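You operate a simulated robot arm through the tools that you are given. There is no shell and no other tool.

Carry out the task below with a simulated robot arm. There is one attempt and no reset: what you move stays moved.

JOB
Put the tiny grey mould on the slide, fit the tiny follower and wind the press to LIGHT.
Fine: slide IN before winding; leave the other moulds; leave the tray tap, its swing pipe and the orange and purple followers.

It is judged by the outcome, as a careful person would: the job done as asked, and still so three seconds after it is handed in. It fails if anything else is knocked over, pushed out of place, dropped, spilled or broken.

ROBOT AND FRAMES
A 6-joint arm with a two-finger gripper, fixed in place. Base frame: the origin is at the foot of the arm, x ahead of it, y to its left, z up. Readings come in mm, degrees, newtons and seconds.
Its first joint turns from -166.0 to 166.0 degrees. Payload 2.45 kg.
Tool frame: the origin (TCP) lies between the finger pads and is the grasp point; the fingertips stand 20 mm ahead of it; z points along the fingers, y is the line along which they close. The gripper opens to 140 mm. The gripper's body begins 168 mm behind the TCP.
Orientation is told as [roll, pitch, yaw] about the base's x, y, z axes, in that order, counted from this pose: with the fingers straight down and closing along the base's y, the tool's x points along the base's -x, its y along +y and its z along -z.

CONTROLS
- The arm moves only by the tool jog_arm. Its argument "targets" is a list of rows, each an object of numbers (a shift or turn left out is 0, a gripper value left out holds the last): "tx", "ty", "tz": the shift along the base's x, y, z in cm; "rx", "ry", "rz": the turn, a rotation vector about the base's x, y, z in degrees; "fingers": the opening, from 0 (shut) to 1 (fully open). In form: [{"tx": .., "ty": .., "tz": .., "rx": .., "ry": .., "rz": .., "fingers": ..}, ...]. A call has 1 to 20 rows; each row shifts and turns the commanded pose from where the row before left it. Each row takes 0.2 s and may step no farther than 50 mm and 8.6 degrees from the row before; otherwise, or with a gripper value out of range, the whole call is refused. Where a pose cannot be reached the arm comes as near as it can. A force on the tool above 60 N (or 10 N above the force at the start of the call, whichever is more), or a blocked arm, ends the call early, and 0.2 s more pass. Each finger travels about 45 mm/s and halts on what it meets, pressing with about 40 N; the grip force reading is that of the motor and also rises with nothing between the fingers. The clock runs only during rows and for 0.2 s after the last one: add rows that do not move to give the fingers time. It gives the time, the measured TCP pose, the force on the tool (base axes), the opening and the grip force at its end, in the units of the frame above (readings bear some noise), with the torque about the TCP (base axes, N m) and any sound that the robot's microphone picked up.
- Cameras (640 x 400 px; columns grow to the right, rows downward): "scene" is fixed at [47.6, 501.1, 1676.3]; the picture's right is [-0.43, -0.90, 0.00], its down [-0.57, 0.27, -0.77] and it looks along [0.70, -0.34, -0.63] (base axes); focal length 349 px, centre (320, 200). "wrist" rides on the gripper at [78, 11, -209] in the tool frame; the picture's right is [-0.14, 0.99, 0.00], its down [-0.92, -0.13, -0.37] and it looks along [-0.37, -0.05, 0.93] (tool axes); focal length 280 px, centre (320, 200). There is no depth. A picture from a camera that has moved, and an enlarged one, comes with that camera's place and axes in the base frame and with its lens.
- snapshot(camera): a new picture of that camera. It takes no simulated time.
- enlarge(camera, box): a new picture of the part [left, top, right, bottom] of that camera's present view, enlarged. It takes no simulated time.
- hand_in(): hands the job in; it is judged then, once.

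Nothing tells you positions but the pictures and the camera data. Unless the task says otherwise, let go and move clear before handing in.

The tools are called after "Emit:" as a command line: name --argument value ..., lists and objects as JSON in quotes. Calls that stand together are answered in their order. jog_arm: Moves the arm, as the interface text tells. Its arguments: {"type":"object","properties":{"targets":{"type":"array"}},"required":["targets"]} The other tools are called the same way: snapshot (camera) takes a picture; enlarge (camera, box) takes an enlarged picture of a part of a camera's view; hand_in () hands the job in.

At the start:

```text
t: 0.0
eef_pos: [539.0, 489.1, 1298.6]
tcp_rot: [0.0, 0.0, 0.1]
force: [0.0, 0.0, -0.3]
ft_torque: [0.03, -0.01, -0.01]
gripper_width: 140.0
grip_force: 0.0
```

scene: 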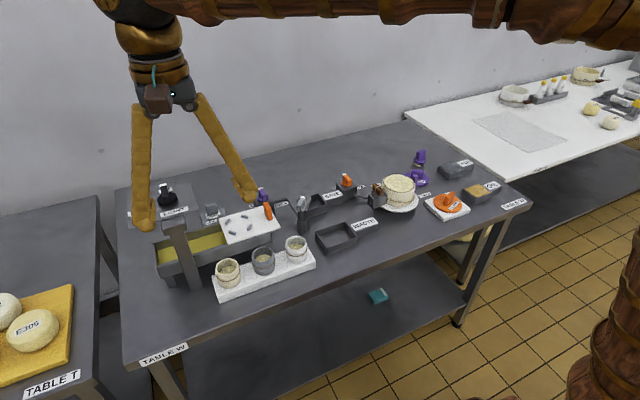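
wrist: 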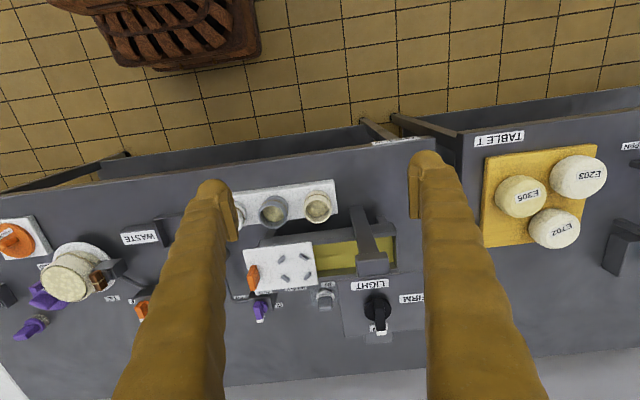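

I see a bench with a press (yellow-filled tray with a gantry), three moulds on a white rack, followers and a control knob labelled LIGHT/FIRM. I'll enlarge parts of both views before moving.

Emit:
enlarge --camera "scene" --box '[110, 160, 330, 300]'

Emit:
enlarge --camera "scene" --box '[280, 140, 540, 300]'

Emit:
enlarge --camera "wrist" --box '[220, 160, 440, 350]'

Emit:
enlarge --camera "wrist" --box '[0, 180, 240, 350]'

```text
2.86 times, centred on (220, 230) of scene
camera zoom: at [47.6, 501.1, 1676.3], right [-0.43, -0.9, 0.0], down [-0.57, 0.27, -0.77], along [0.7, -0.34, -0.63], focal length 997 px, centre (606, 114)
```

zoom: 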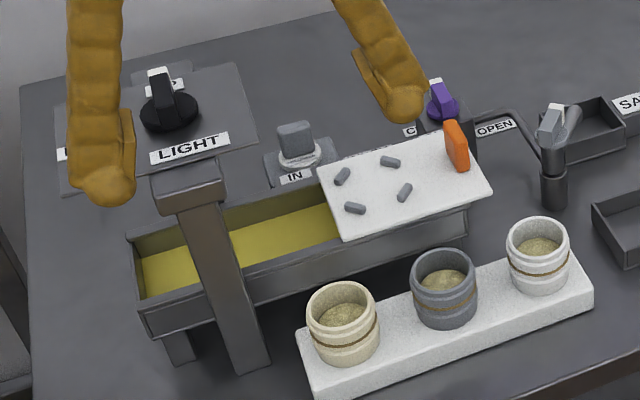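

```text
2.46 times, centred on (410, 220) of scene
camera zoom: at [47.6, 501.1, 1676.3], right [-0.43, -0.9, 0.0], down [-0.57, 0.27, -0.77], along [0.7, -0.34, -0.63], focal length 859 px, centre (98, 151)
```

zoom: 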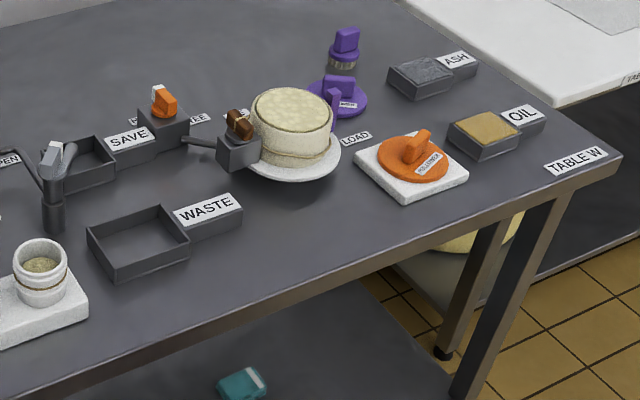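

```text
2.11 times, centred on (330, 255) of wrist
camera zoom: at [461.5, 498.6, 1507.4], right [0.14, 0.99, 0.0], down [0.92, -0.13, 0.37], along [0.37, -0.05, -0.93], focal length 590 px, centre (299, 84)
```

zoom: 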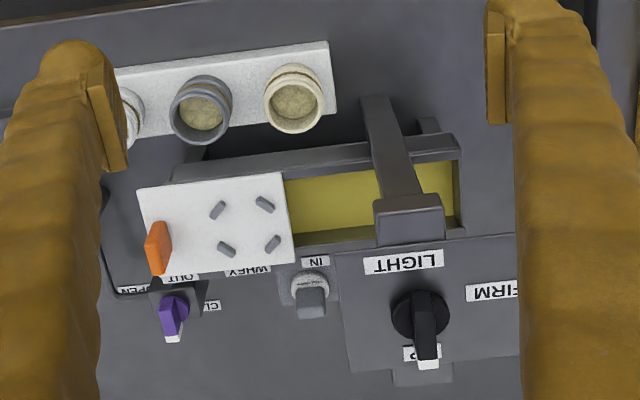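

```text
2.35 times, centred on (120, 265) of wrist
camera zoom: at [461.5, 498.6, 1507.4], right [0.14, 0.99, 0.0], down [0.92, -0.13, 0.37], along [0.37, -0.05, -0.93], focal length 660 px, centre (791, 47)
```

zoom: 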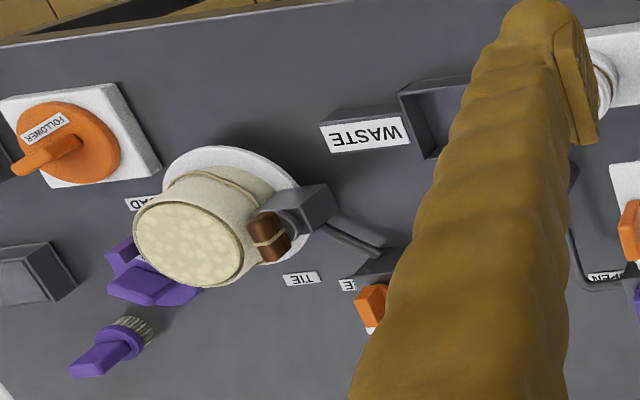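

The panel and knob triangulate poorly from just these two views. I'll shift the arm sideways at height for a second wrist view and use that as stereo.

Emit:
jog_arm --targets '[{"ty": -5}, {"ty": -5}, {"ty": -5}, {"ty": -5}, {}]'

Emit:
snapshot --camera "wrist"

Emit:
snapshot --camera "scene"

```text
t: 1.2
eef_pos: [538.2, 287.3, 1299.8]
tcp_rot: [-0.1, -0.1, 0.0]
force: [0.6, 0.2, -0.3]
ft_torque: [0.0, -0.04, 0.01]
gripper_width: 139.9
grip_force: 0.1
```

```text
taken
camera wrist: at [460.9, 296.9, 1507.8], right [0.14, 0.99, 0.0], down [0.92, -0.13, 0.37], along [0.37, -0.05, -0.93], focal length 280 px, centre (320, 200)
```

wrist: 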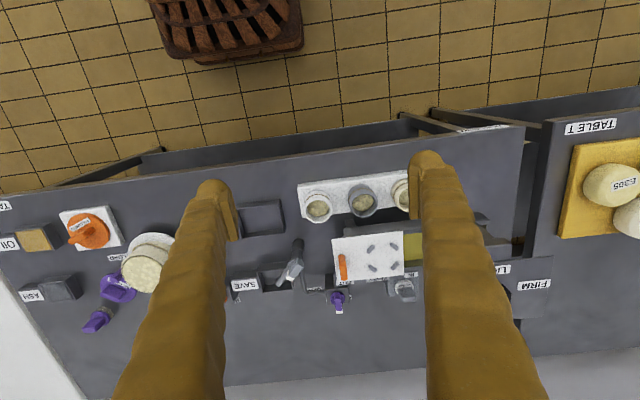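

```text
taken
```

scene: 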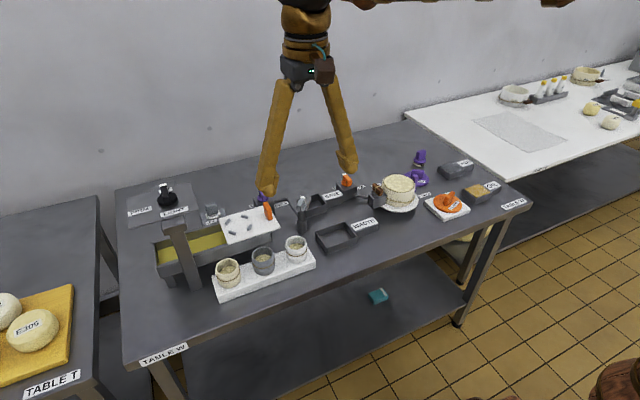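

The slide's orange tab comes out near (829, 297, 994) and the grey mould near (704, 359, 928). The panel's height is still unclear, so I'll enlarge this second view.

Emit:
enlarge --camera "wrist" --box '[380, 180, 560, 340]'

Emit:
enlarge --camera "wrist" --box '[220, 180, 430, 320]'

Emit:
enlarge --camera "scene" --box '[115, 165, 235, 295]'

Emit:
enlarge --camera "scene" --box '[190, 170, 350, 290]'

```text
2.50 times, centred on (470, 260) of wrist
camera zoom: at [460.9, 296.9, 1507.8], right [0.14, 0.99, 0.0], down [0.92, -0.13, 0.37], along [0.37, -0.05, -0.93], focal length 701 px, centre (-55, 50)
```

zoom: 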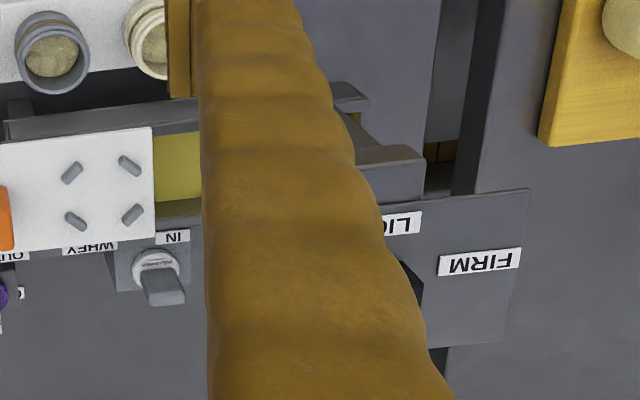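

```text
2.86 times, centred on (325, 250) of wrist
camera zoom: at [460.9, 296.9, 1507.8], right [0.14, 0.99, 0.0], down [0.92, -0.13, 0.37], along [0.37, -0.05, -0.93], focal length 801 px, centre (306, 57)
```

zoom: 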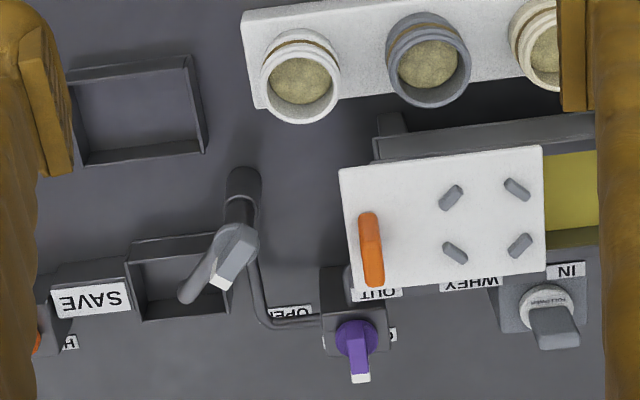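

```text
3.08 times, centred on (175, 230) of scene
camera zoom: at [47.6, 501.1, 1676.3], right [-0.43, -0.9, 0.0], down [-0.57, 0.27, -0.77], along [0.7, -0.34, -0.63], focal length 1074 px, centre (766, 108)
```

zoom: 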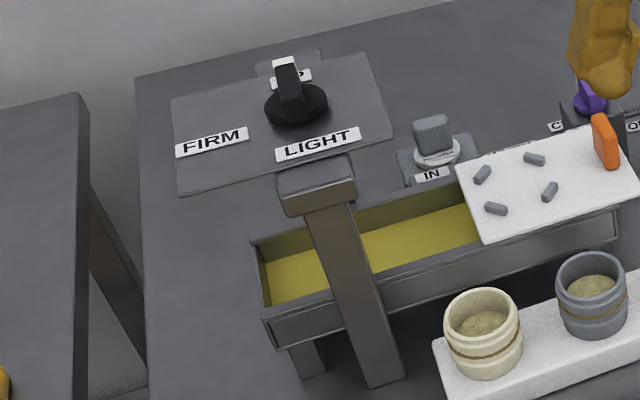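

```text
3.33 times, centred on (270, 230) of scene
camera zoom: at [47.6, 501.1, 1676.3], right [-0.43, -0.9, 0.0], down [-0.57, 0.27, -0.77], along [0.7, -0.34, -0.63], focal length 1163 px, centre (487, 100)
```

zoom: 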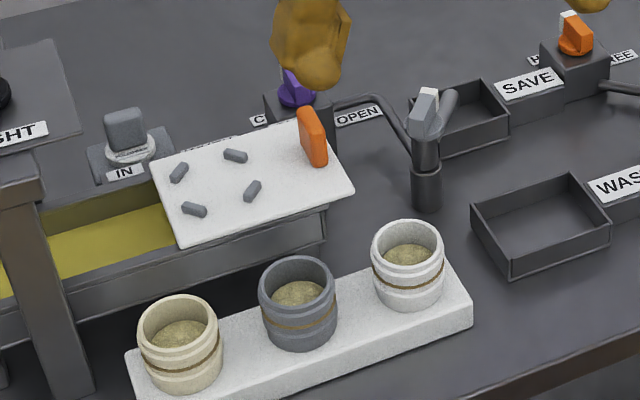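

The press top plate, with the knob, is raised to about z≈1116. The slide pins centre on about (833, 389), the tab moves from OUT (y≈297) to IN (y≈458), and the tiny grey FOLLOWER is near (958, 443, 950). I'll move above the moulds for a closer look.

Emit:
jog_arm --targets '[{"tx": 2, "ty": 3, "tz": -3}, {"tx": 2, "ty": 3, "tz": -3}, {"tx": 2, "ty": 1.3, "tz": -4}, {"tz": -5}, {}]'

Emit:
snapshot --camera "wrist"

Emit:
enlarge --camera "wrist" --box '[220, 100, 420, 225]'

Emit:
enlarge --camera "wrist" --box '[220, 225, 420, 350]'

```text
t: 2.4
eef_pos: [598.7, 361.4, 1148.1]
tcp_rot: [0.0, 0.0, 0.2]
force: [-0.1, 0.0, 0.3]
ft_torque: [0.01, -0.01, 0.03]
gripper_width: 139.7
grip_force: 0.0
```

```text
taken
camera wrist: at [522.0, 371.1, 1357.1], right [0.14, 0.99, 0.0], down [0.92, -0.13, 0.37], along [0.37, -0.05, -0.93], focal length 280 px, centre (320, 200)
```

wrist: 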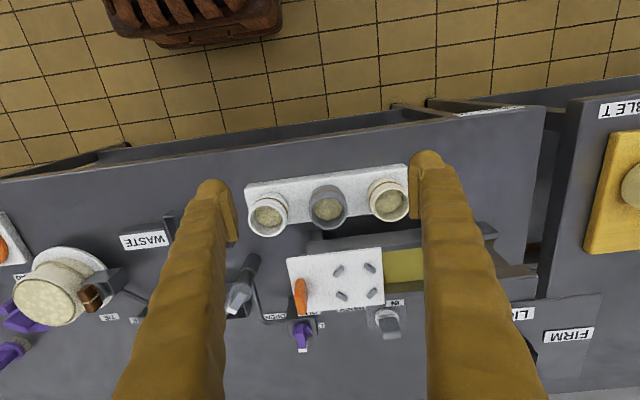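

```text
3.20 times, centred on (320, 162) of wrist
camera zoom: at [522.0, 371.1, 1357.1], right [0.14, 0.99, 0.0], down [0.92, -0.13, 0.37], along [0.37, -0.05, -0.93], focal length 897 px, centre (320, 320)
```

zoom: 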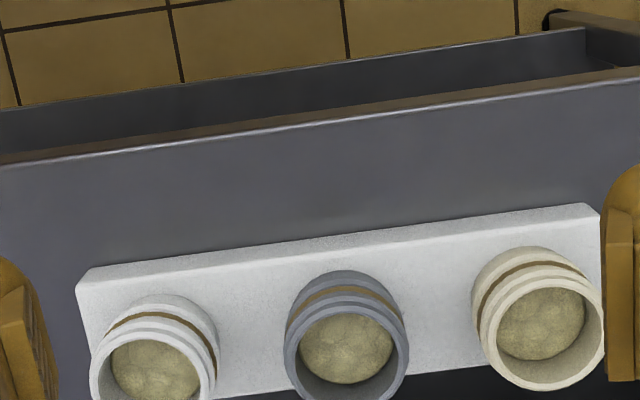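

```text
3.20 times, centred on (320, 288) of wrist
camera zoom: at [522.0, 371.1, 1357.1], right [0.14, 0.99, 0.0], down [0.92, -0.13, 0.37], along [0.37, -0.05, -0.93], focal length 897 px, centre (320, -80)
```

zoom: 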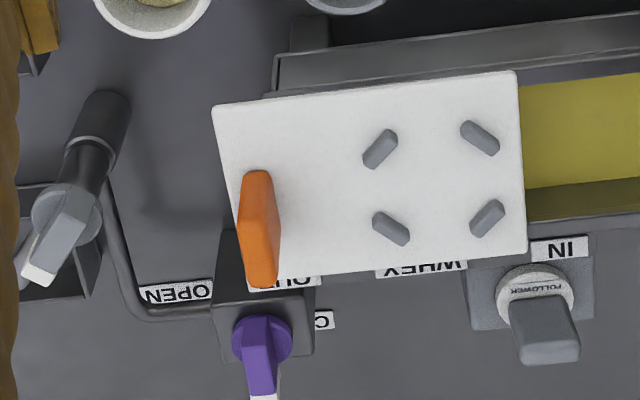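

I'm above the rack now. I'll enlarge the grey mould, the pins and the follower for exact pixel measurements.

Emit:
enlarge --camera "wrist" --box '[280, 165, 380, 240]'

Emit:
enlarge --camera "wrist" --box '[280, 240, 420, 345]'

Emit:
enlarge --camera "scene" --box '[195, 195, 315, 295]'

```text
5.33 times, centred on (330, 202) of wrist
camera zoom: at [522.0, 371.1, 1357.1], right [0.14, 0.99, 0.0], down [0.92, -0.13, 0.37], along [0.37, -0.05, -0.93], focal length 1495 px, centre (267, 187)
```

zoom: 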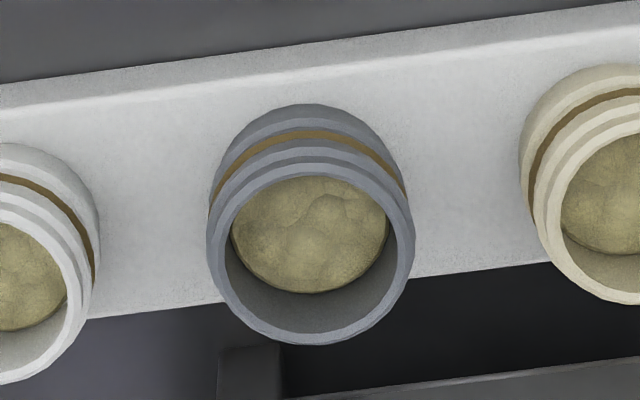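

```text
3.81 times, centred on (350, 292) of wrist
camera zoom: at [522.0, 371.1, 1357.1], right [0.14, 0.99, 0.0], down [0.92, -0.13, 0.37], along [0.37, -0.05, -0.93], focal length 1068 px, centre (206, -152)
```

zoom: 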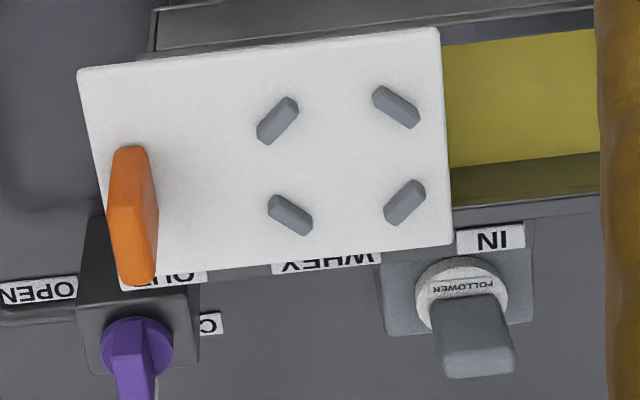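

```text
4.00 times, centred on (255, 245) of scene
camera zoom: at [47.6, 501.1, 1676.3], right [-0.43, -0.9, 0.0], down [-0.57, 0.27, -0.77], along [0.7, -0.34, -0.63], focal length 1396 px, centre (580, 20)
```

zoom: 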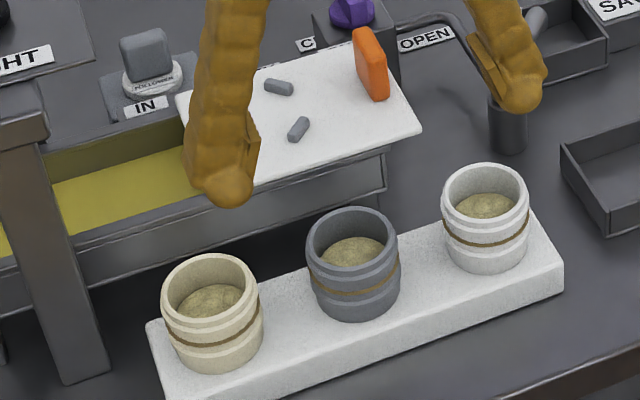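

The grey mould's rim is about (715, 359, ~930) with the rack top near 875. The pins centre on about (836, 389) with the slide top near 959, and the follower disc is about (945, 442, 940). I'll hover over the pins to measure them relative to the tool at close range.

Emit:
jog_arm --targets '[{"tx": 4.8, "ty": 0.6, "tz": 0}, {"tx": 4.8, "ty": 0.6, "tz": -1}, {"tx": 4.8, "ty": 0.6, "tz": -1}, {"tx": 4.8, "ty": 0.6, "tz": -2}, {"tx": 4.56, "ty": 0.36, "tz": -2}, {"tz": -2.8}, {}]'

Emit:
snapshot --camera "wrist"

Emit:
snapshot --camera "scene"

Emit:
enlarge --camera "wrist" --box '[240, 100, 400, 200]'

Emit:
enlarge --camera "wrist" --box '[240, 180, 400, 280]'

```text
refused: row 4 steps farther than a row can; nothing moved
```

```text
taken
camera wrist: at [522.0, 371.1, 1357.1], right [0.14, 0.99, 0.0], down [0.92, -0.13, 0.37], along [0.37, -0.05, -0.93], focal length 280 px, centre (320, 200)
```

wrist: 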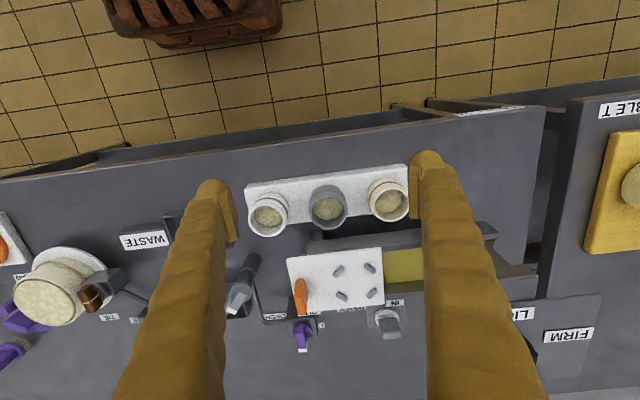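

```text
taken
```

scene: 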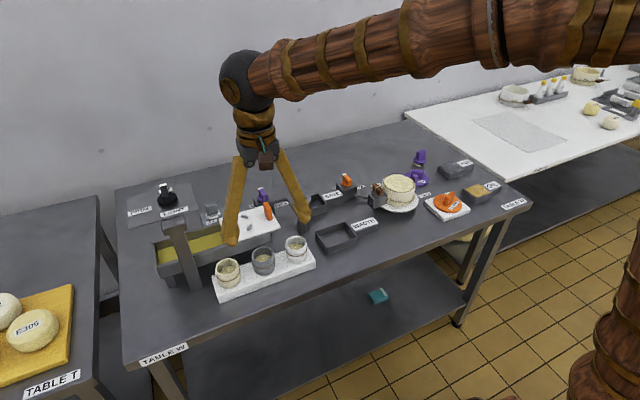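

```text
4.00 times, centred on (320, 150) of wrist
camera zoom: at [522.0, 371.1, 1357.1], right [0.14, 0.99, 0.0], down [0.92, -0.13, 0.37], along [0.37, -0.05, -0.93], focal length 1122 px, centre (320, 400)
```

zoom: 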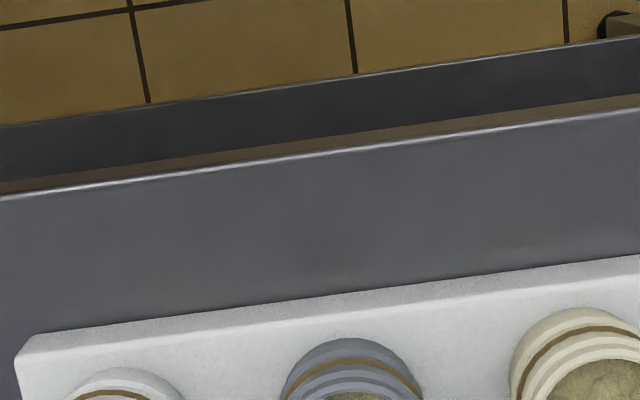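

```text
4.00 times, centred on (320, 230) of wrist
camera zoom: at [522.0, 371.1, 1357.1], right [0.14, 0.99, 0.0], down [0.92, -0.13, 0.37], along [0.37, -0.05, -0.93], focal length 1122 px, centre (320, 80)
```

zoom: 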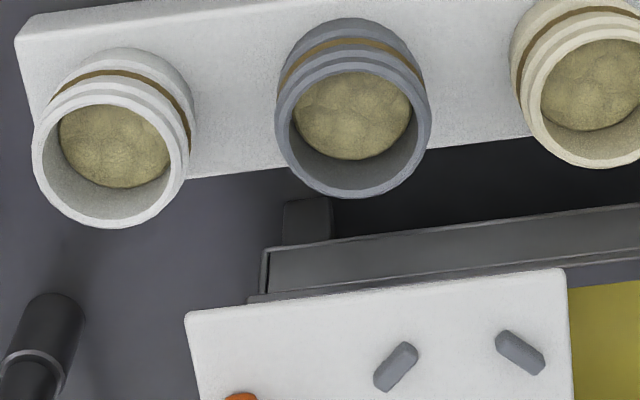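

Nothing moved because one row exceeded 50 mm. I'll resend the approach over the pins in smaller steps.

Emit:
jog_arm --targets '[{"tx": 4.5, "ty": 0.5, "tz": -1}, {"tx": 4.5, "ty": 0.5, "tz": -1}, {"tx": 4.5, "ty": 0.5, "tz": -1}, {"tx": 4.5, "ty": 0.5, "tz": -1}, {"tx": 4.5, "ty": 0.5, "tz": -1}, {"tx": 1.26, "ty": 0.28, "tz": -2}, {"tz": -1.8}, {}]'

Emit:
snapshot --camera "wrist"

Emit:
snapshot --camera "scene"

Emit:
enlarge --camera "wrist" --box '[240, 110, 400, 210]'

Emit:
enlarge --camera "wrist" --box '[300, 200, 460, 300]'

```text
t: 4.2
eef_pos: [836.1, 388.5, 1060.7]
tcp_rot: [0.0, 0.0, -0.1]
force: [0.3, -0.4, -0.6]
ft_torque: [0.03, 0.02, -0.01]
gripper_width: 139.9
grip_force: 0.1
```

```text
taken
camera wrist: at [759.2, 399.5, 1269.3], right [0.14, 0.99, 0.0], down [0.92, -0.13, 0.37], along [0.37, -0.05, -0.93], focal length 280 px, centre (320, 200)
```

wrist: 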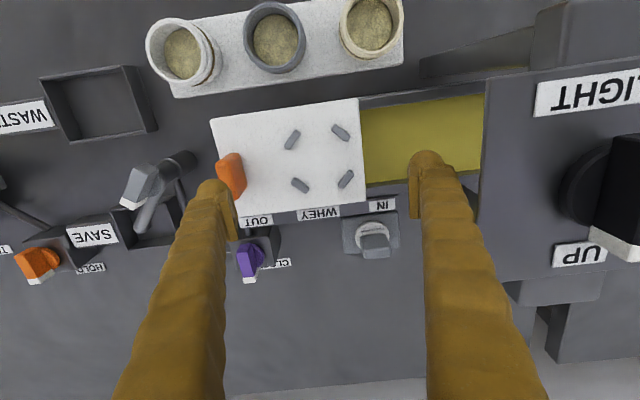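

```text
taken
```

scene: 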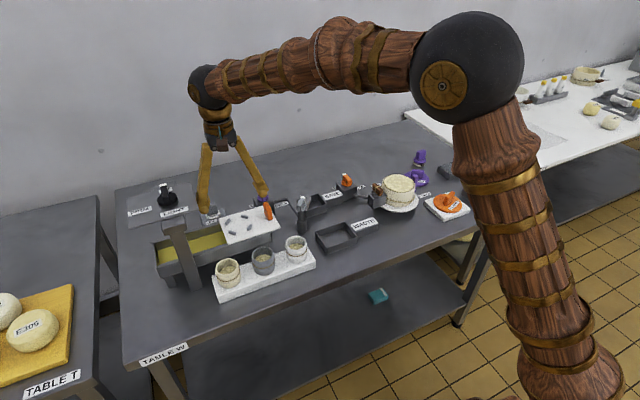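

```text
4.00 times, centred on (320, 160) of wrist
camera zoom: at [759.2, 399.5, 1269.3], right [0.14, 0.99, 0.0], down [0.92, -0.13, 0.37], along [0.37, -0.05, -0.93], focal length 1122 px, centre (320, 360)
```

zoom: 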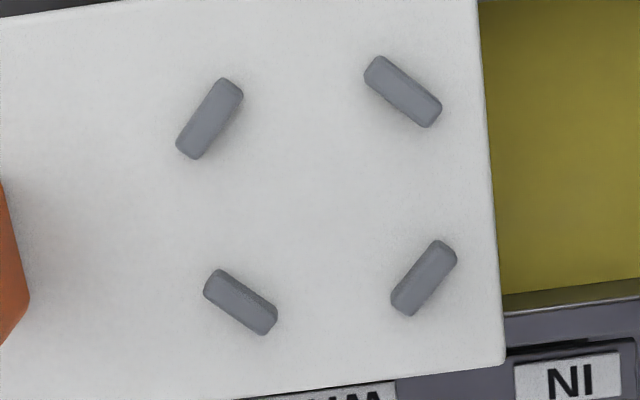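

```text
4.00 times, centred on (380, 250) of wrist
camera zoom: at [759.2, 399.5, 1269.3], right [0.14, 0.99, 0.0], down [0.92, -0.13, 0.37], along [0.37, -0.05, -0.93], focal length 1122 px, centre (80, 0)
```

zoom: 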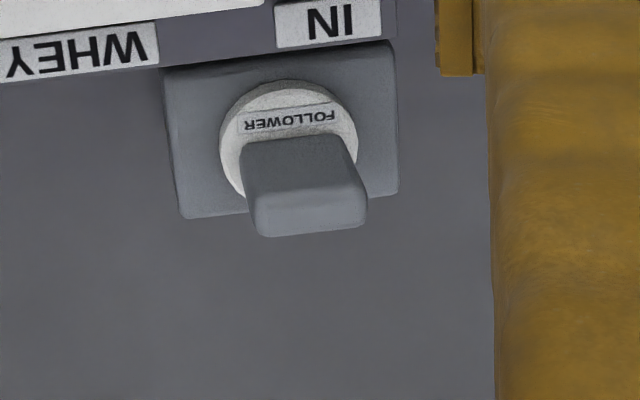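

The pins centre on about (832, 389) at this close range. Next I'll hover over the grey mould the same way and measure its rim.

Emit:
jog_arm --targets '[{"tx": -4.1, "ty": -1}, {"tx": -4.1, "ty": -1}, {"tx": -3.9, "ty": -0.95}, {}]'

Emit:
snapshot --camera "wrist"

Emit:
enlarge --camera "wrist" --box '[240, 110, 400, 210]'

```text
t: 5.2
eef_pos: [714.9, 360.5, 1062.3]
tcp_rot: [0.0, 0.0, 0.0]
force: [-0.1, 0.4, 0.3]
ft_torque: [-0.01, 0.03, 0.02]
gripper_width: 139.9
grip_force: 0.0
```

```text
taken
camera wrist: at [637.4, 370.3, 1270.0], right [0.14, 0.99, 0.0], down [0.92, -0.13, 0.37], along [0.37, -0.05, -0.93], focal length 280 px, centre (320, 200)
```

wrist: 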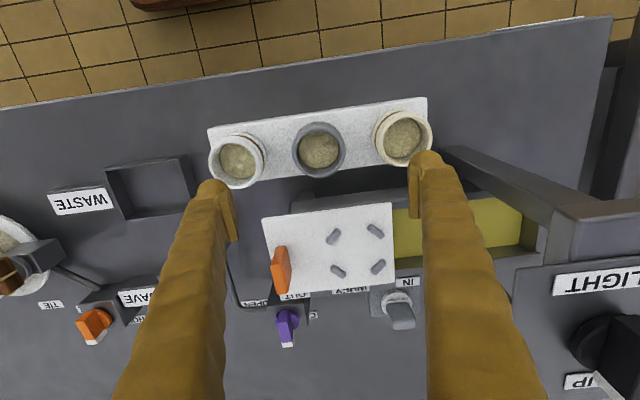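

```text
4.00 times, centred on (320, 160) of wrist
camera zoom: at [637.4, 370.3, 1270.0], right [0.14, 0.99, 0.0], down [0.92, -0.13, 0.37], along [0.37, -0.05, -0.93], focal length 1122 px, centre (320, 360)
```

zoom: 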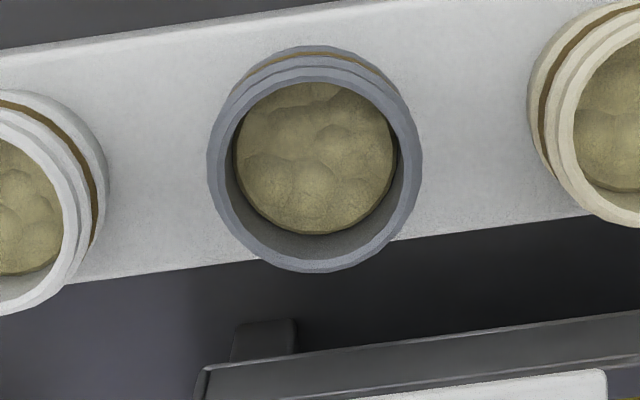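

The grey mould's centre reads about (711, 358), with 32 mm gaps to its neighbours. I'll narrow the fingers to about 80 mm while still above, then check alignment before going between the moulds.

Emit:
jog_arm --targets '[{"tx": -0.4, "ty": -0.2, "tz": -3, "fingers": 0.571}, {"tz": -3}, {}, {}, {}]'

Emit:
snapshot --camera "wrist"

Emit:
enlarge --camera "wrist" --box '[240, 110, 400, 210]'

Emit:
enlarge --camera "scene" --box '[190, 190, 330, 290]'

```text
t: 6.4
eef_pos: [711.0, 359.0, 1000.9]
tcp_rot: [-0.1, 0.0, 0.1]
force: [-0.8, 0.2, -0.4]
ft_torque: [-0.03, 0.03, 0.0]
gripper_width: 79.7
grip_force: 0.0
```

```text
taken
camera wrist: at [633.5, 368.0, 1209.2], right [0.14, 0.99, 0.0], down [0.92, -0.13, 0.37], along [0.37, -0.05, -0.93], focal length 280 px, centre (320, 200)
```

wrist: 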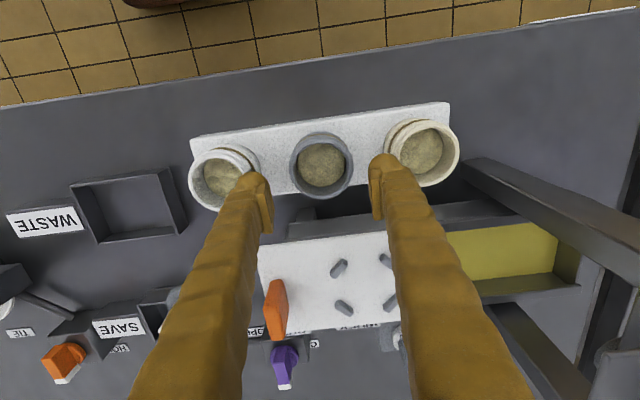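

```text
4.00 times, centred on (320, 160) of wrist
camera zoom: at [633.5, 368.0, 1209.2], right [0.14, 0.99, 0.0], down [0.92, -0.13, 0.37], along [0.37, -0.05, -0.93], focal length 1122 px, centre (320, 360)
```

zoom: 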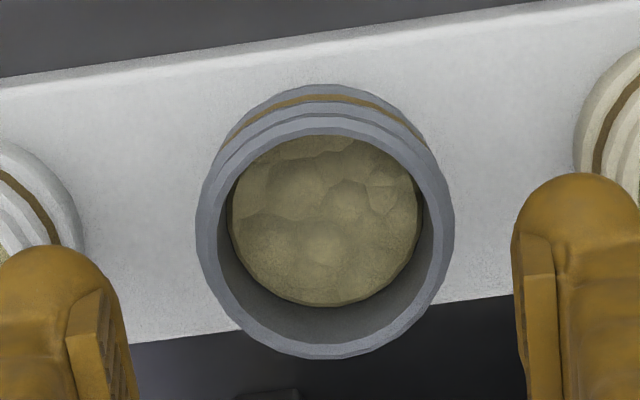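

```text
4.00 times, centred on (260, 240) of scene
camera zoom: at [47.6, 501.1, 1676.3], right [-0.43, -0.9, 0.0], down [-0.57, 0.27, -0.77], along [0.7, -0.34, -0.63], focal length 1396 px, centre (560, 40)
```

zoom: 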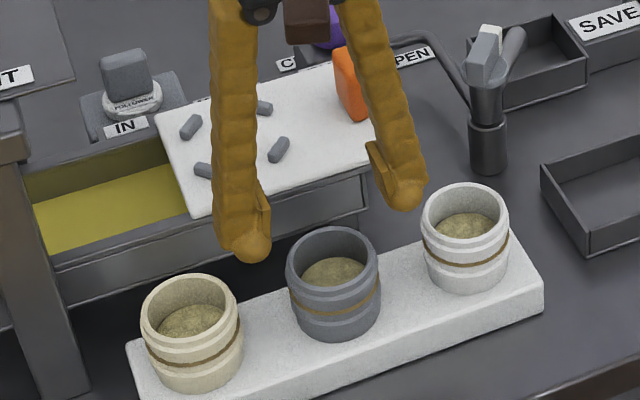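

The mould centre refines to (709, 358.6), rim z≈937, base z≈883. I'll narrow the opening to about 74 mm, shift 2 mm and descend to grip height, watching the force.

Emit:
jog_arm --targets '[{"tx": -0.2, "ty": -0.03, "fingers": 0.53}, {}, {"tz": -2}, {"tz": -2}, {"tz": -1.5}, {}]'

Emit:
snapshot --camera "wrist"

Emit:
enlarge --camera "wrist" --box '[220, 130, 420, 255]'

Emit:
enlarge --camera "scene" --box '[190, 190, 330, 290]'

```text
t: 7.8
eef_pos: [709.1, 358.6, 946.1]
tcp_rot: [0.0, -0.1, 0.1]
force: [0.8, -1.2, 0.0]
ft_torque: [0.01, -0.01, 0.0]
gripper_width: 74.4
grip_force: 0.1
```

```text
taken
camera wrist: at [631.6, 368.0, 1154.7], right [0.14, 0.99, 0.0], down [0.92, -0.13, 0.37], along [0.37, -0.05, -0.93], focal length 280 px, centre (320, 200)
```

wrist: 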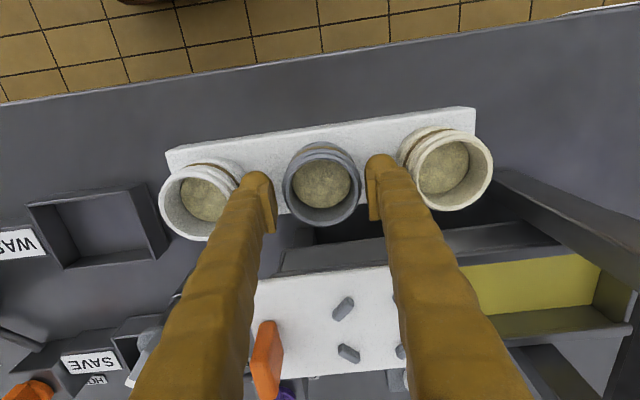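

```text
3.20 times, centred on (320, 192) of wrist
camera zoom: at [631.6, 368.0, 1154.7], right [0.14, 0.99, 0.0], down [0.92, -0.13, 0.37], along [0.37, -0.05, -0.93], focal length 897 px, centre (320, 224)
```

zoom: 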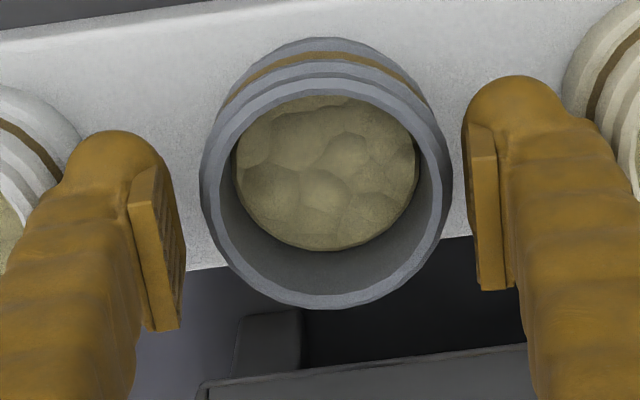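

```text
4.00 times, centred on (260, 240) of scene
camera zoom: at [47.6, 501.1, 1676.3], right [-0.43, -0.9, 0.0], down [-0.57, 0.27, -0.77], along [0.7, -0.34, -0.63], focal length 1396 px, centre (560, 40)
```

zoom: 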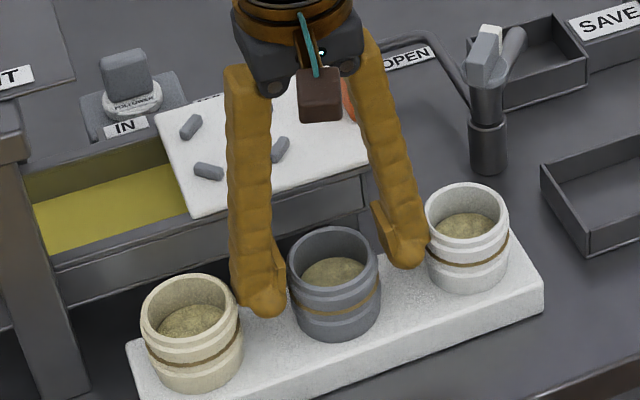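

The mould is centred between the pads and both outer sides have about 6–7 mm of clearance. I'll go down the last 29 mm and close.

Emit:
jog_arm --targets '[{"tz": -1.5}, {"tz": -1.4}, {}]'

Emit:
enlarge --camera "scene" --box '[190, 190, 330, 290]'

Emit:
enlarge --camera "wrist" --box '[220, 130, 420, 255]'

```text
t: 8.6
eef_pos: [709.1, 358.1, 917.0]
tcp_rot: [0.0, -0.1, 0.1]
force: [0.6, -0.4, 0.0]
ft_torque: [0.01, -0.04, 0.04]
gripper_width: 74.4
grip_force: 0.0
```

```text
4.00 times, centred on (260, 240) of scene
camera zoom: at [47.6, 501.1, 1676.3], right [-0.43, -0.9, 0.0], down [-0.57, 0.27, -0.77], along [0.7, -0.34, -0.63], focal length 1396 px, centre (560, 40)
```

zoom: 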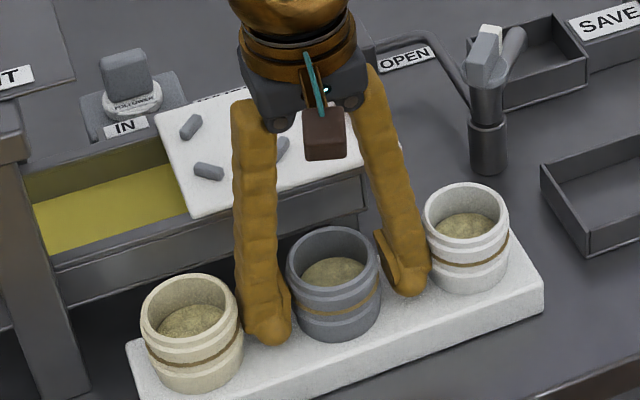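

```text
3.20 times, centred on (320, 192) of wrist
camera zoom: at [631.7, 368.2, 1125.7], right [0.14, 0.99, 0.0], down [0.92, -0.13, 0.37], along [0.37, -0.05, -0.93], focal length 897 px, centre (320, 224)
```

zoom: 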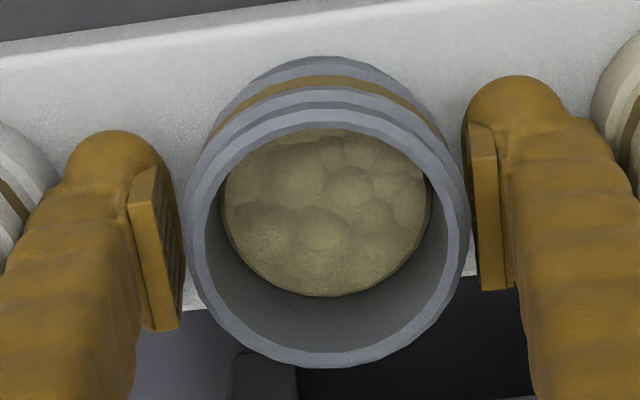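

Both fingers sit clear between the moulds at grip height. I'll close on the grey mould.

Emit:
jog_arm --targets '[{"fingers": 0.4}, {"fingers": 0.4}, {"fingers": 0.4}, {}]'

Emit:
enlarge --camera "wrist" --box '[220, 130, 420, 255]'

```text
t: 9.6
eef_pos: [709.5, 357.9, 917.8]
tcp_rot: [0.1, -0.1, 0.2]
force: [0.7, 0.5, 1.1]
ft_torque: [0.0, -0.03, -0.01]
gripper_width: 64.9
grip_force: 39.5
```

```text
3.20 times, centred on (320, 192) of wrist
camera zoom: at [631.7, 368.2, 1125.7], right [0.14, 0.99, 0.0], down [0.92, -0.13, 0.37], along [0.37, -0.05, -0.93], focal length 897 px, centre (320, 224)
```

zoom: 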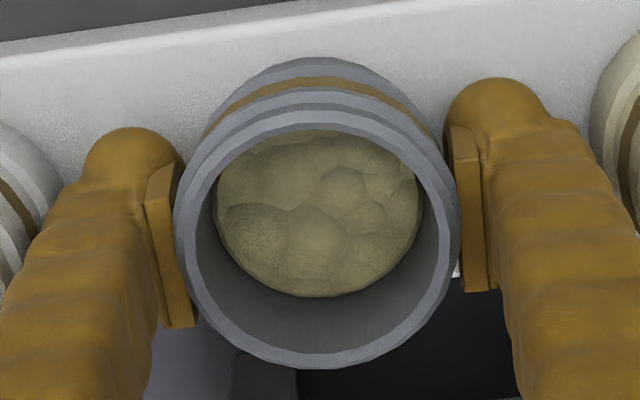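

The grip is firm at 64.9 mm. I'll lift straight up and carry it to above the pins at about (831.5, 389).

Emit:
jog_arm --targets '[{"tz": 1}, {"tz": 2}, {"tz": 3}, {"tz": 3}, {"tz": 3}, {}]'

Emit:
enlarge --camera "wrist" --box '[220, 130, 420, 255]'

Emit:
enlarge --camera "scene" --box '[190, 170, 330, 270]'

```text
t: 11.0
eef_pos: [710.2, 357.4, 1036.5]
tcp_rot: [0.0, 0.0, 0.0]
force: [0.4, -0.1, -2.2]
ft_torque: [0.02, 0.01, 0.0]
gripper_width: 64.9
grip_force: 39.5
```

```text
3.20 times, centred on (320, 192) of wrist
camera zoom: at [632.3, 367.1, 1245.6], right [0.14, 0.99, 0.0], down [0.92, -0.13, 0.37], along [0.37, -0.05, -0.93], focal length 897 px, centre (320, 224)
```

zoom: 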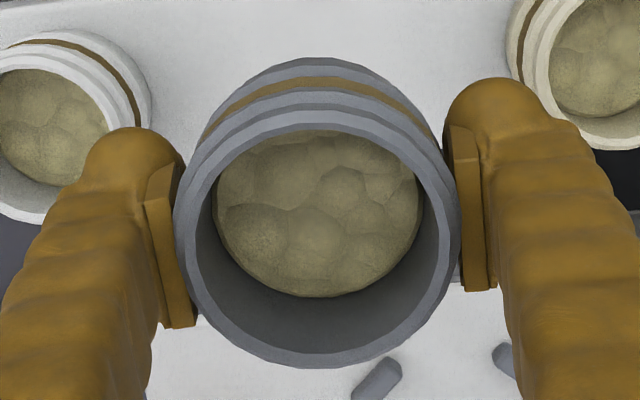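

```text
4.00 times, centred on (260, 220) of scene
camera zoom: at [47.6, 501.1, 1676.3], right [-0.43, -0.9, 0.0], down [-0.57, 0.27, -0.77], along [0.7, -0.34, -0.63], focal length 1396 px, centre (560, 120)
```

zoom: 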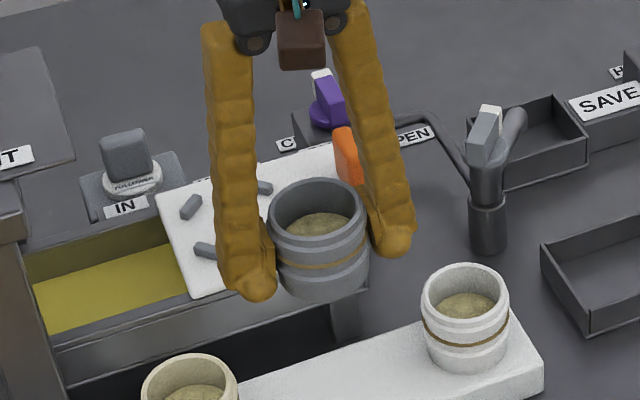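

The mould is lifted cleanly. I'll translate it over the pins using the relative offset from the pins reference pose.

Emit:
jog_arm --targets '[{"tx": 3.1, "ty": 0.8}, {"tx": 3.1, "ty": 0.8}, {"tx": 3.1, "ty": 0.8}, {"tx": 2.93, "ty": 0.83}, {}, {}]'

Emit:
snapshot --camera "wrist"

Emit:
enlarge --camera "wrist" --box '[220, 130, 420, 255]'

Emit:
enlarge --camera "scene" --box '[180, 165, 300, 255]'

```text
t: 12.4
eef_pos: [833.0, 390.4, 1035.7]
tcp_rot: [0.0, -0.1, 0.0]
force: [0.4, -0.2, -1.1]
ft_torque: [0.0, -0.01, 0.01]
gripper_width: 65.0
grip_force: 40.7
```

```text
taken
camera wrist: at [754.7, 400.2, 1245.6], right [0.14, 0.99, 0.0], down [0.92, -0.13, 0.37], along [0.37, -0.05, -0.93], focal length 280 px, centre (320, 200)
```

wrist: 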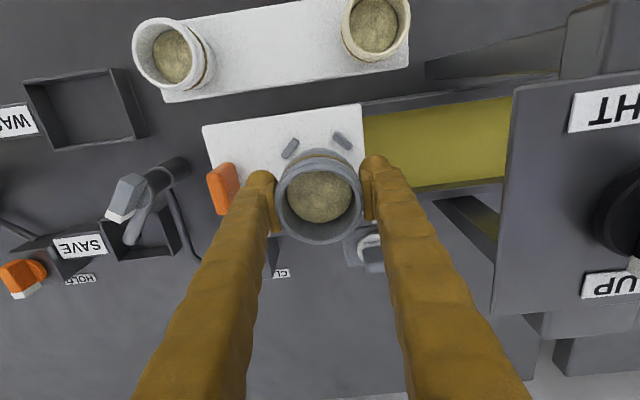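

```text
3.20 times, centred on (320, 192) of wrist
camera zoom: at [754.7, 400.2, 1245.6], right [0.14, 0.99, 0.0], down [0.92, -0.13, 0.37], along [0.37, -0.05, -0.93], focal length 897 px, centre (320, 224)
```

zoom: 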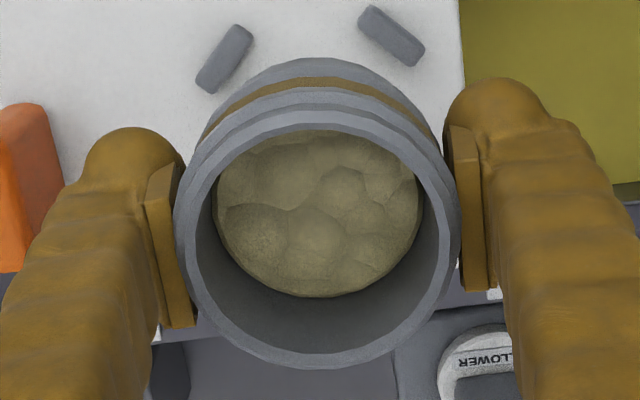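

```text
4.44 times, centred on (240, 210) of scene
camera zoom: at [47.6, 501.1, 1676.3], right [-0.43, -0.9, 0.0], down [-0.57, 0.27, -0.77], along [0.7, -0.34, -0.63], focal length 1551 px, centre (676, 156)
```

zoom: 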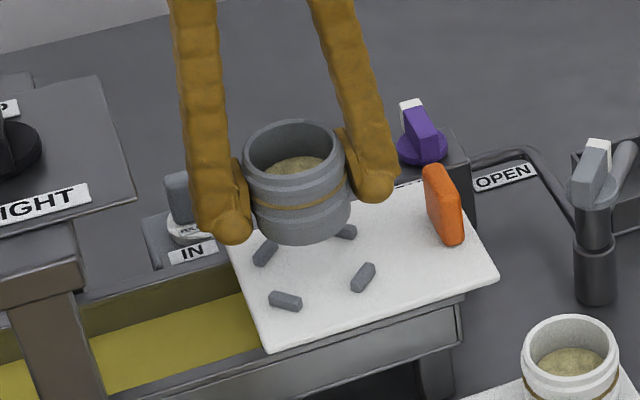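

The pin midpoint and mould centre agree within about 0.5 mm in both views. I'll lower to just above the pins and then creep down, watching the force.

Emit:
jog_arm --targets '[{"ty": 0.02, "tz": -1}, {"tz": -1}, {"tz": -0.5}, {}]'

Emit:
enlarge --camera "wrist" --box '[220, 130, 420, 255]'

Emit:
enlarge --camera "scene" --box '[200, 185, 280, 245]'

```text
t: 13.4
eef_pos: [830.0, 389.9, 1012.2]
tcp_rot: [0.0, 0.1, 0.1]
force: [0.5, -0.8, -0.5]
ft_torque: [0.01, -0.02, -0.05]
gripper_width: 64.8
grip_force: 40.4
```

```text
3.20 times, centred on (320, 192) of wrist
camera zoom: at [753.9, 400.4, 1220.6], right [0.14, 0.99, 0.0], down [0.92, -0.13, 0.37], along [0.37, -0.05, -0.93], focal length 897 px, centre (320, 224)
```

zoom: 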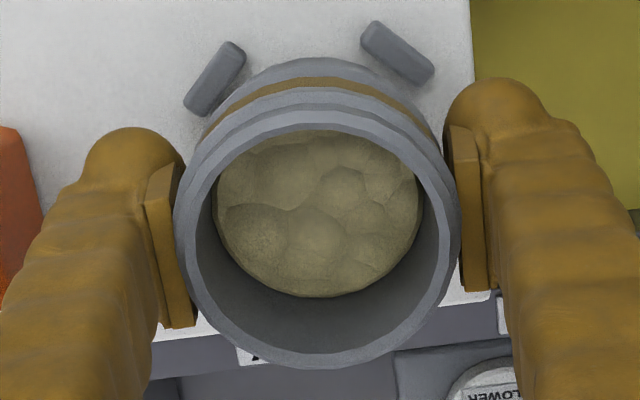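

```text
6.67 times, centred on (240, 215) of scene
camera zoom: at [47.6, 501.1, 1676.3], right [-0.43, -0.9, 0.0], down [-0.57, 0.27, -0.77], along [0.7, -0.34, -0.63], focal length 2327 px, centre (853, 100)
```

zoom: 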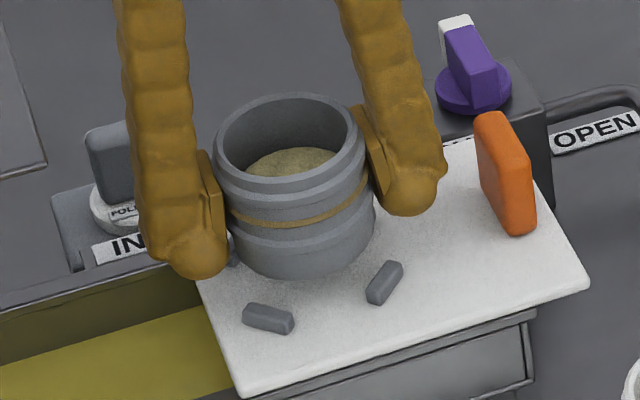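

Alignment still holds at z≈1011. I'll creep down in small steps.

Emit:
jog_arm --targets '[{"tz": -0.3}, {"tz": -0.3}, {"tz": -0.2}, {}]'

Emit:
enlarge --camera "scene" --box '[200, 185, 280, 245]'

Emit:
enlarge --camera "wrist" --box '[220, 130, 420, 255]'

```text
t: 14.4
eef_pos: [830.3, 390.2, 1002.5]
tcp_rot: [0.0, 0.0, 0.1]
force: [-0.8, -0.3, -0.8]
ft_torque: [-0.02, 0.02, -0.01]
gripper_width: 64.7
grip_force: 40.0
```

```text
6.67 times, centred on (240, 215) of scene
camera zoom: at [47.6, 501.1, 1676.3], right [-0.43, -0.9, 0.0], down [-0.57, 0.27, -0.77], along [0.7, -0.34, -0.63], focal length 2327 px, centre (853, 100)
```

zoom: 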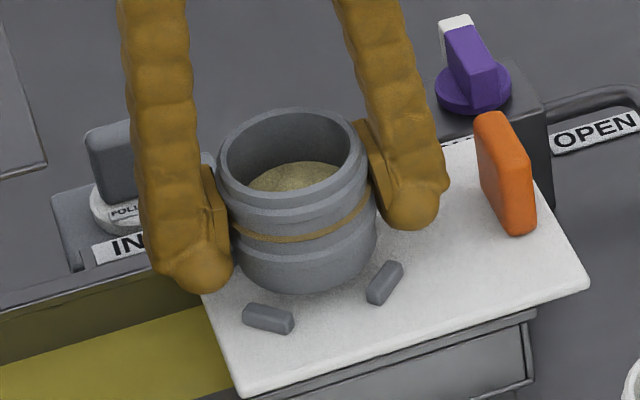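

```text
3.20 times, centred on (320, 192) of wrist
camera zoom: at [753.9, 400.4, 1212.4], right [0.14, 0.99, 0.0], down [0.92, -0.13, 0.37], along [0.37, -0.05, -0.93], focal length 897 px, centre (320, 224)
```

zoom: 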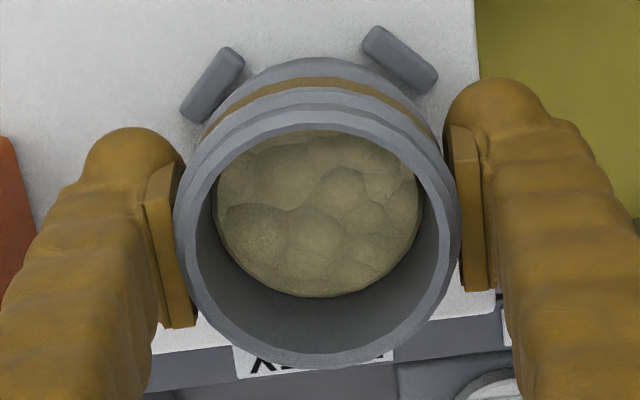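

No contact yet. I'll continue in 1.5–2 mm steps.

Emit:
jog_arm --targets '[{"tz": -0.2}, {"tz": -0.15}, {"tz": -0.15}, {}]'

Emit:
enlarge --camera "scene" --box '[200, 185, 280, 245]'

```text
t: 15.4
eef_pos: [832.4, 391.0, 998.1]
tcp_rot: [0.1, 0.0, 0.1]
force: [0.7, 0.1, -0.9]
ft_torque: [-0.01, -0.02, 0.0]
gripper_width: 65.0
grip_force: 39.9
```

```text
6.67 times, centred on (240, 215) of scene
camera zoom: at [47.6, 501.1, 1676.3], right [-0.43, -0.9, 0.0], down [-0.57, 0.27, -0.77], along [0.7, -0.34, -0.63], focal length 2327 px, centre (853, 100)
```

zoom: 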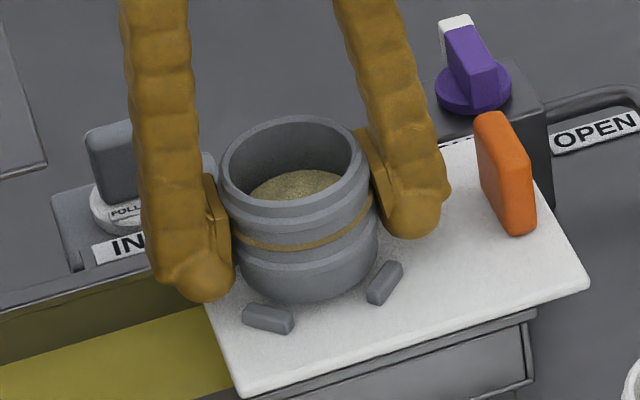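

Emit:
jog_arm --targets '[{"tz": -0.15}, {"tz": -0.15}, {}]'

Emit:
enlarge --camera "scene" --box '[200, 185, 280, 245]'

Emit:
enlarge --camera "wrist" --box '[220, 130, 420, 255]'

```text
t: 16.2
eef_pos: [831.2, 390.8, 995.2]
tcp_rot: [0.0, 0.1, 0.1]
force: [-1.4, 0.1, -0.2]
ft_torque: [0.0, -0.01, 0.01]
gripper_width: 64.9
grip_force: 40.0
```

```text
6.67 times, centred on (240, 215) of scene
camera zoom: at [47.6, 501.1, 1676.3], right [-0.43, -0.9, 0.0], down [-0.57, 0.27, -0.77], along [0.7, -0.34, -0.63], focal length 2327 px, centre (853, 100)
```

zoom: 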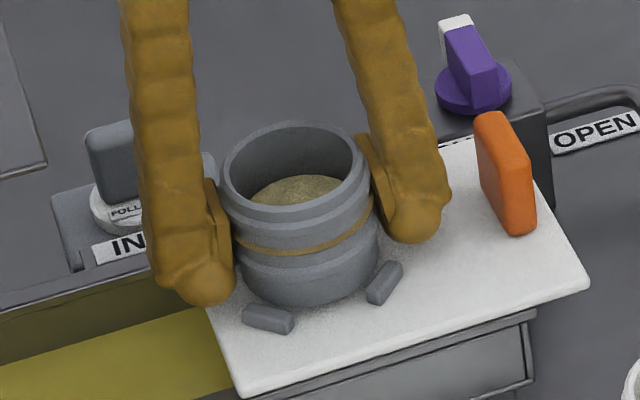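

```text
3.20 times, centred on (320, 192) of wrist
camera zoom: at [754.3, 400.3, 1204.4], right [0.14, 0.99, 0.0], down [0.92, -0.13, 0.37], along [0.37, -0.05, -0.93], focal length 897 px, centre (320, 224)
```

zoom: 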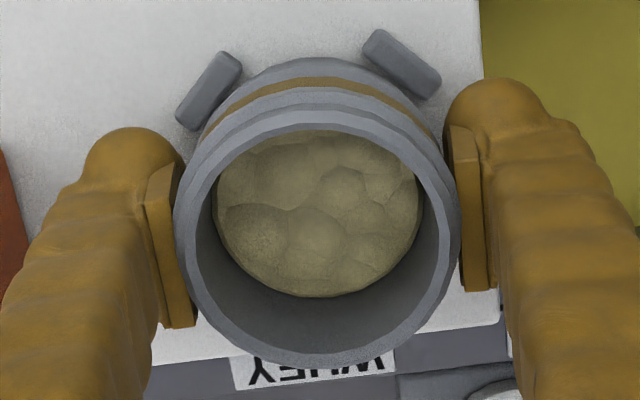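

Emit:
jog_arm --targets '[{"tz": -0.1}, {"tz": -0.1}, {}]'

Emit:
jog_arm --targets '[{"tz": -0.1}, {}]'

```text
t: 17.0
eef_pos: [831.6, 390.7, 993.8]
tcp_rot: [0.0, 0.0, 0.1]
force: [-0.1, 0.0, -1.1]
ft_torque: [-0.01, 0.02, 0.01]
gripper_width: 64.9
grip_force: 39.9
```

```text
t: 17.6
eef_pos: [830.7, 390.1, 993.2]
tcp_rot: [0.0, 0.0, 0.1]
force: [0.4, 0.1, -0.4]
ft_torque: [0.03, 0.01, 0.02]
gripper_width: 65.0
grip_force: 40.4
```

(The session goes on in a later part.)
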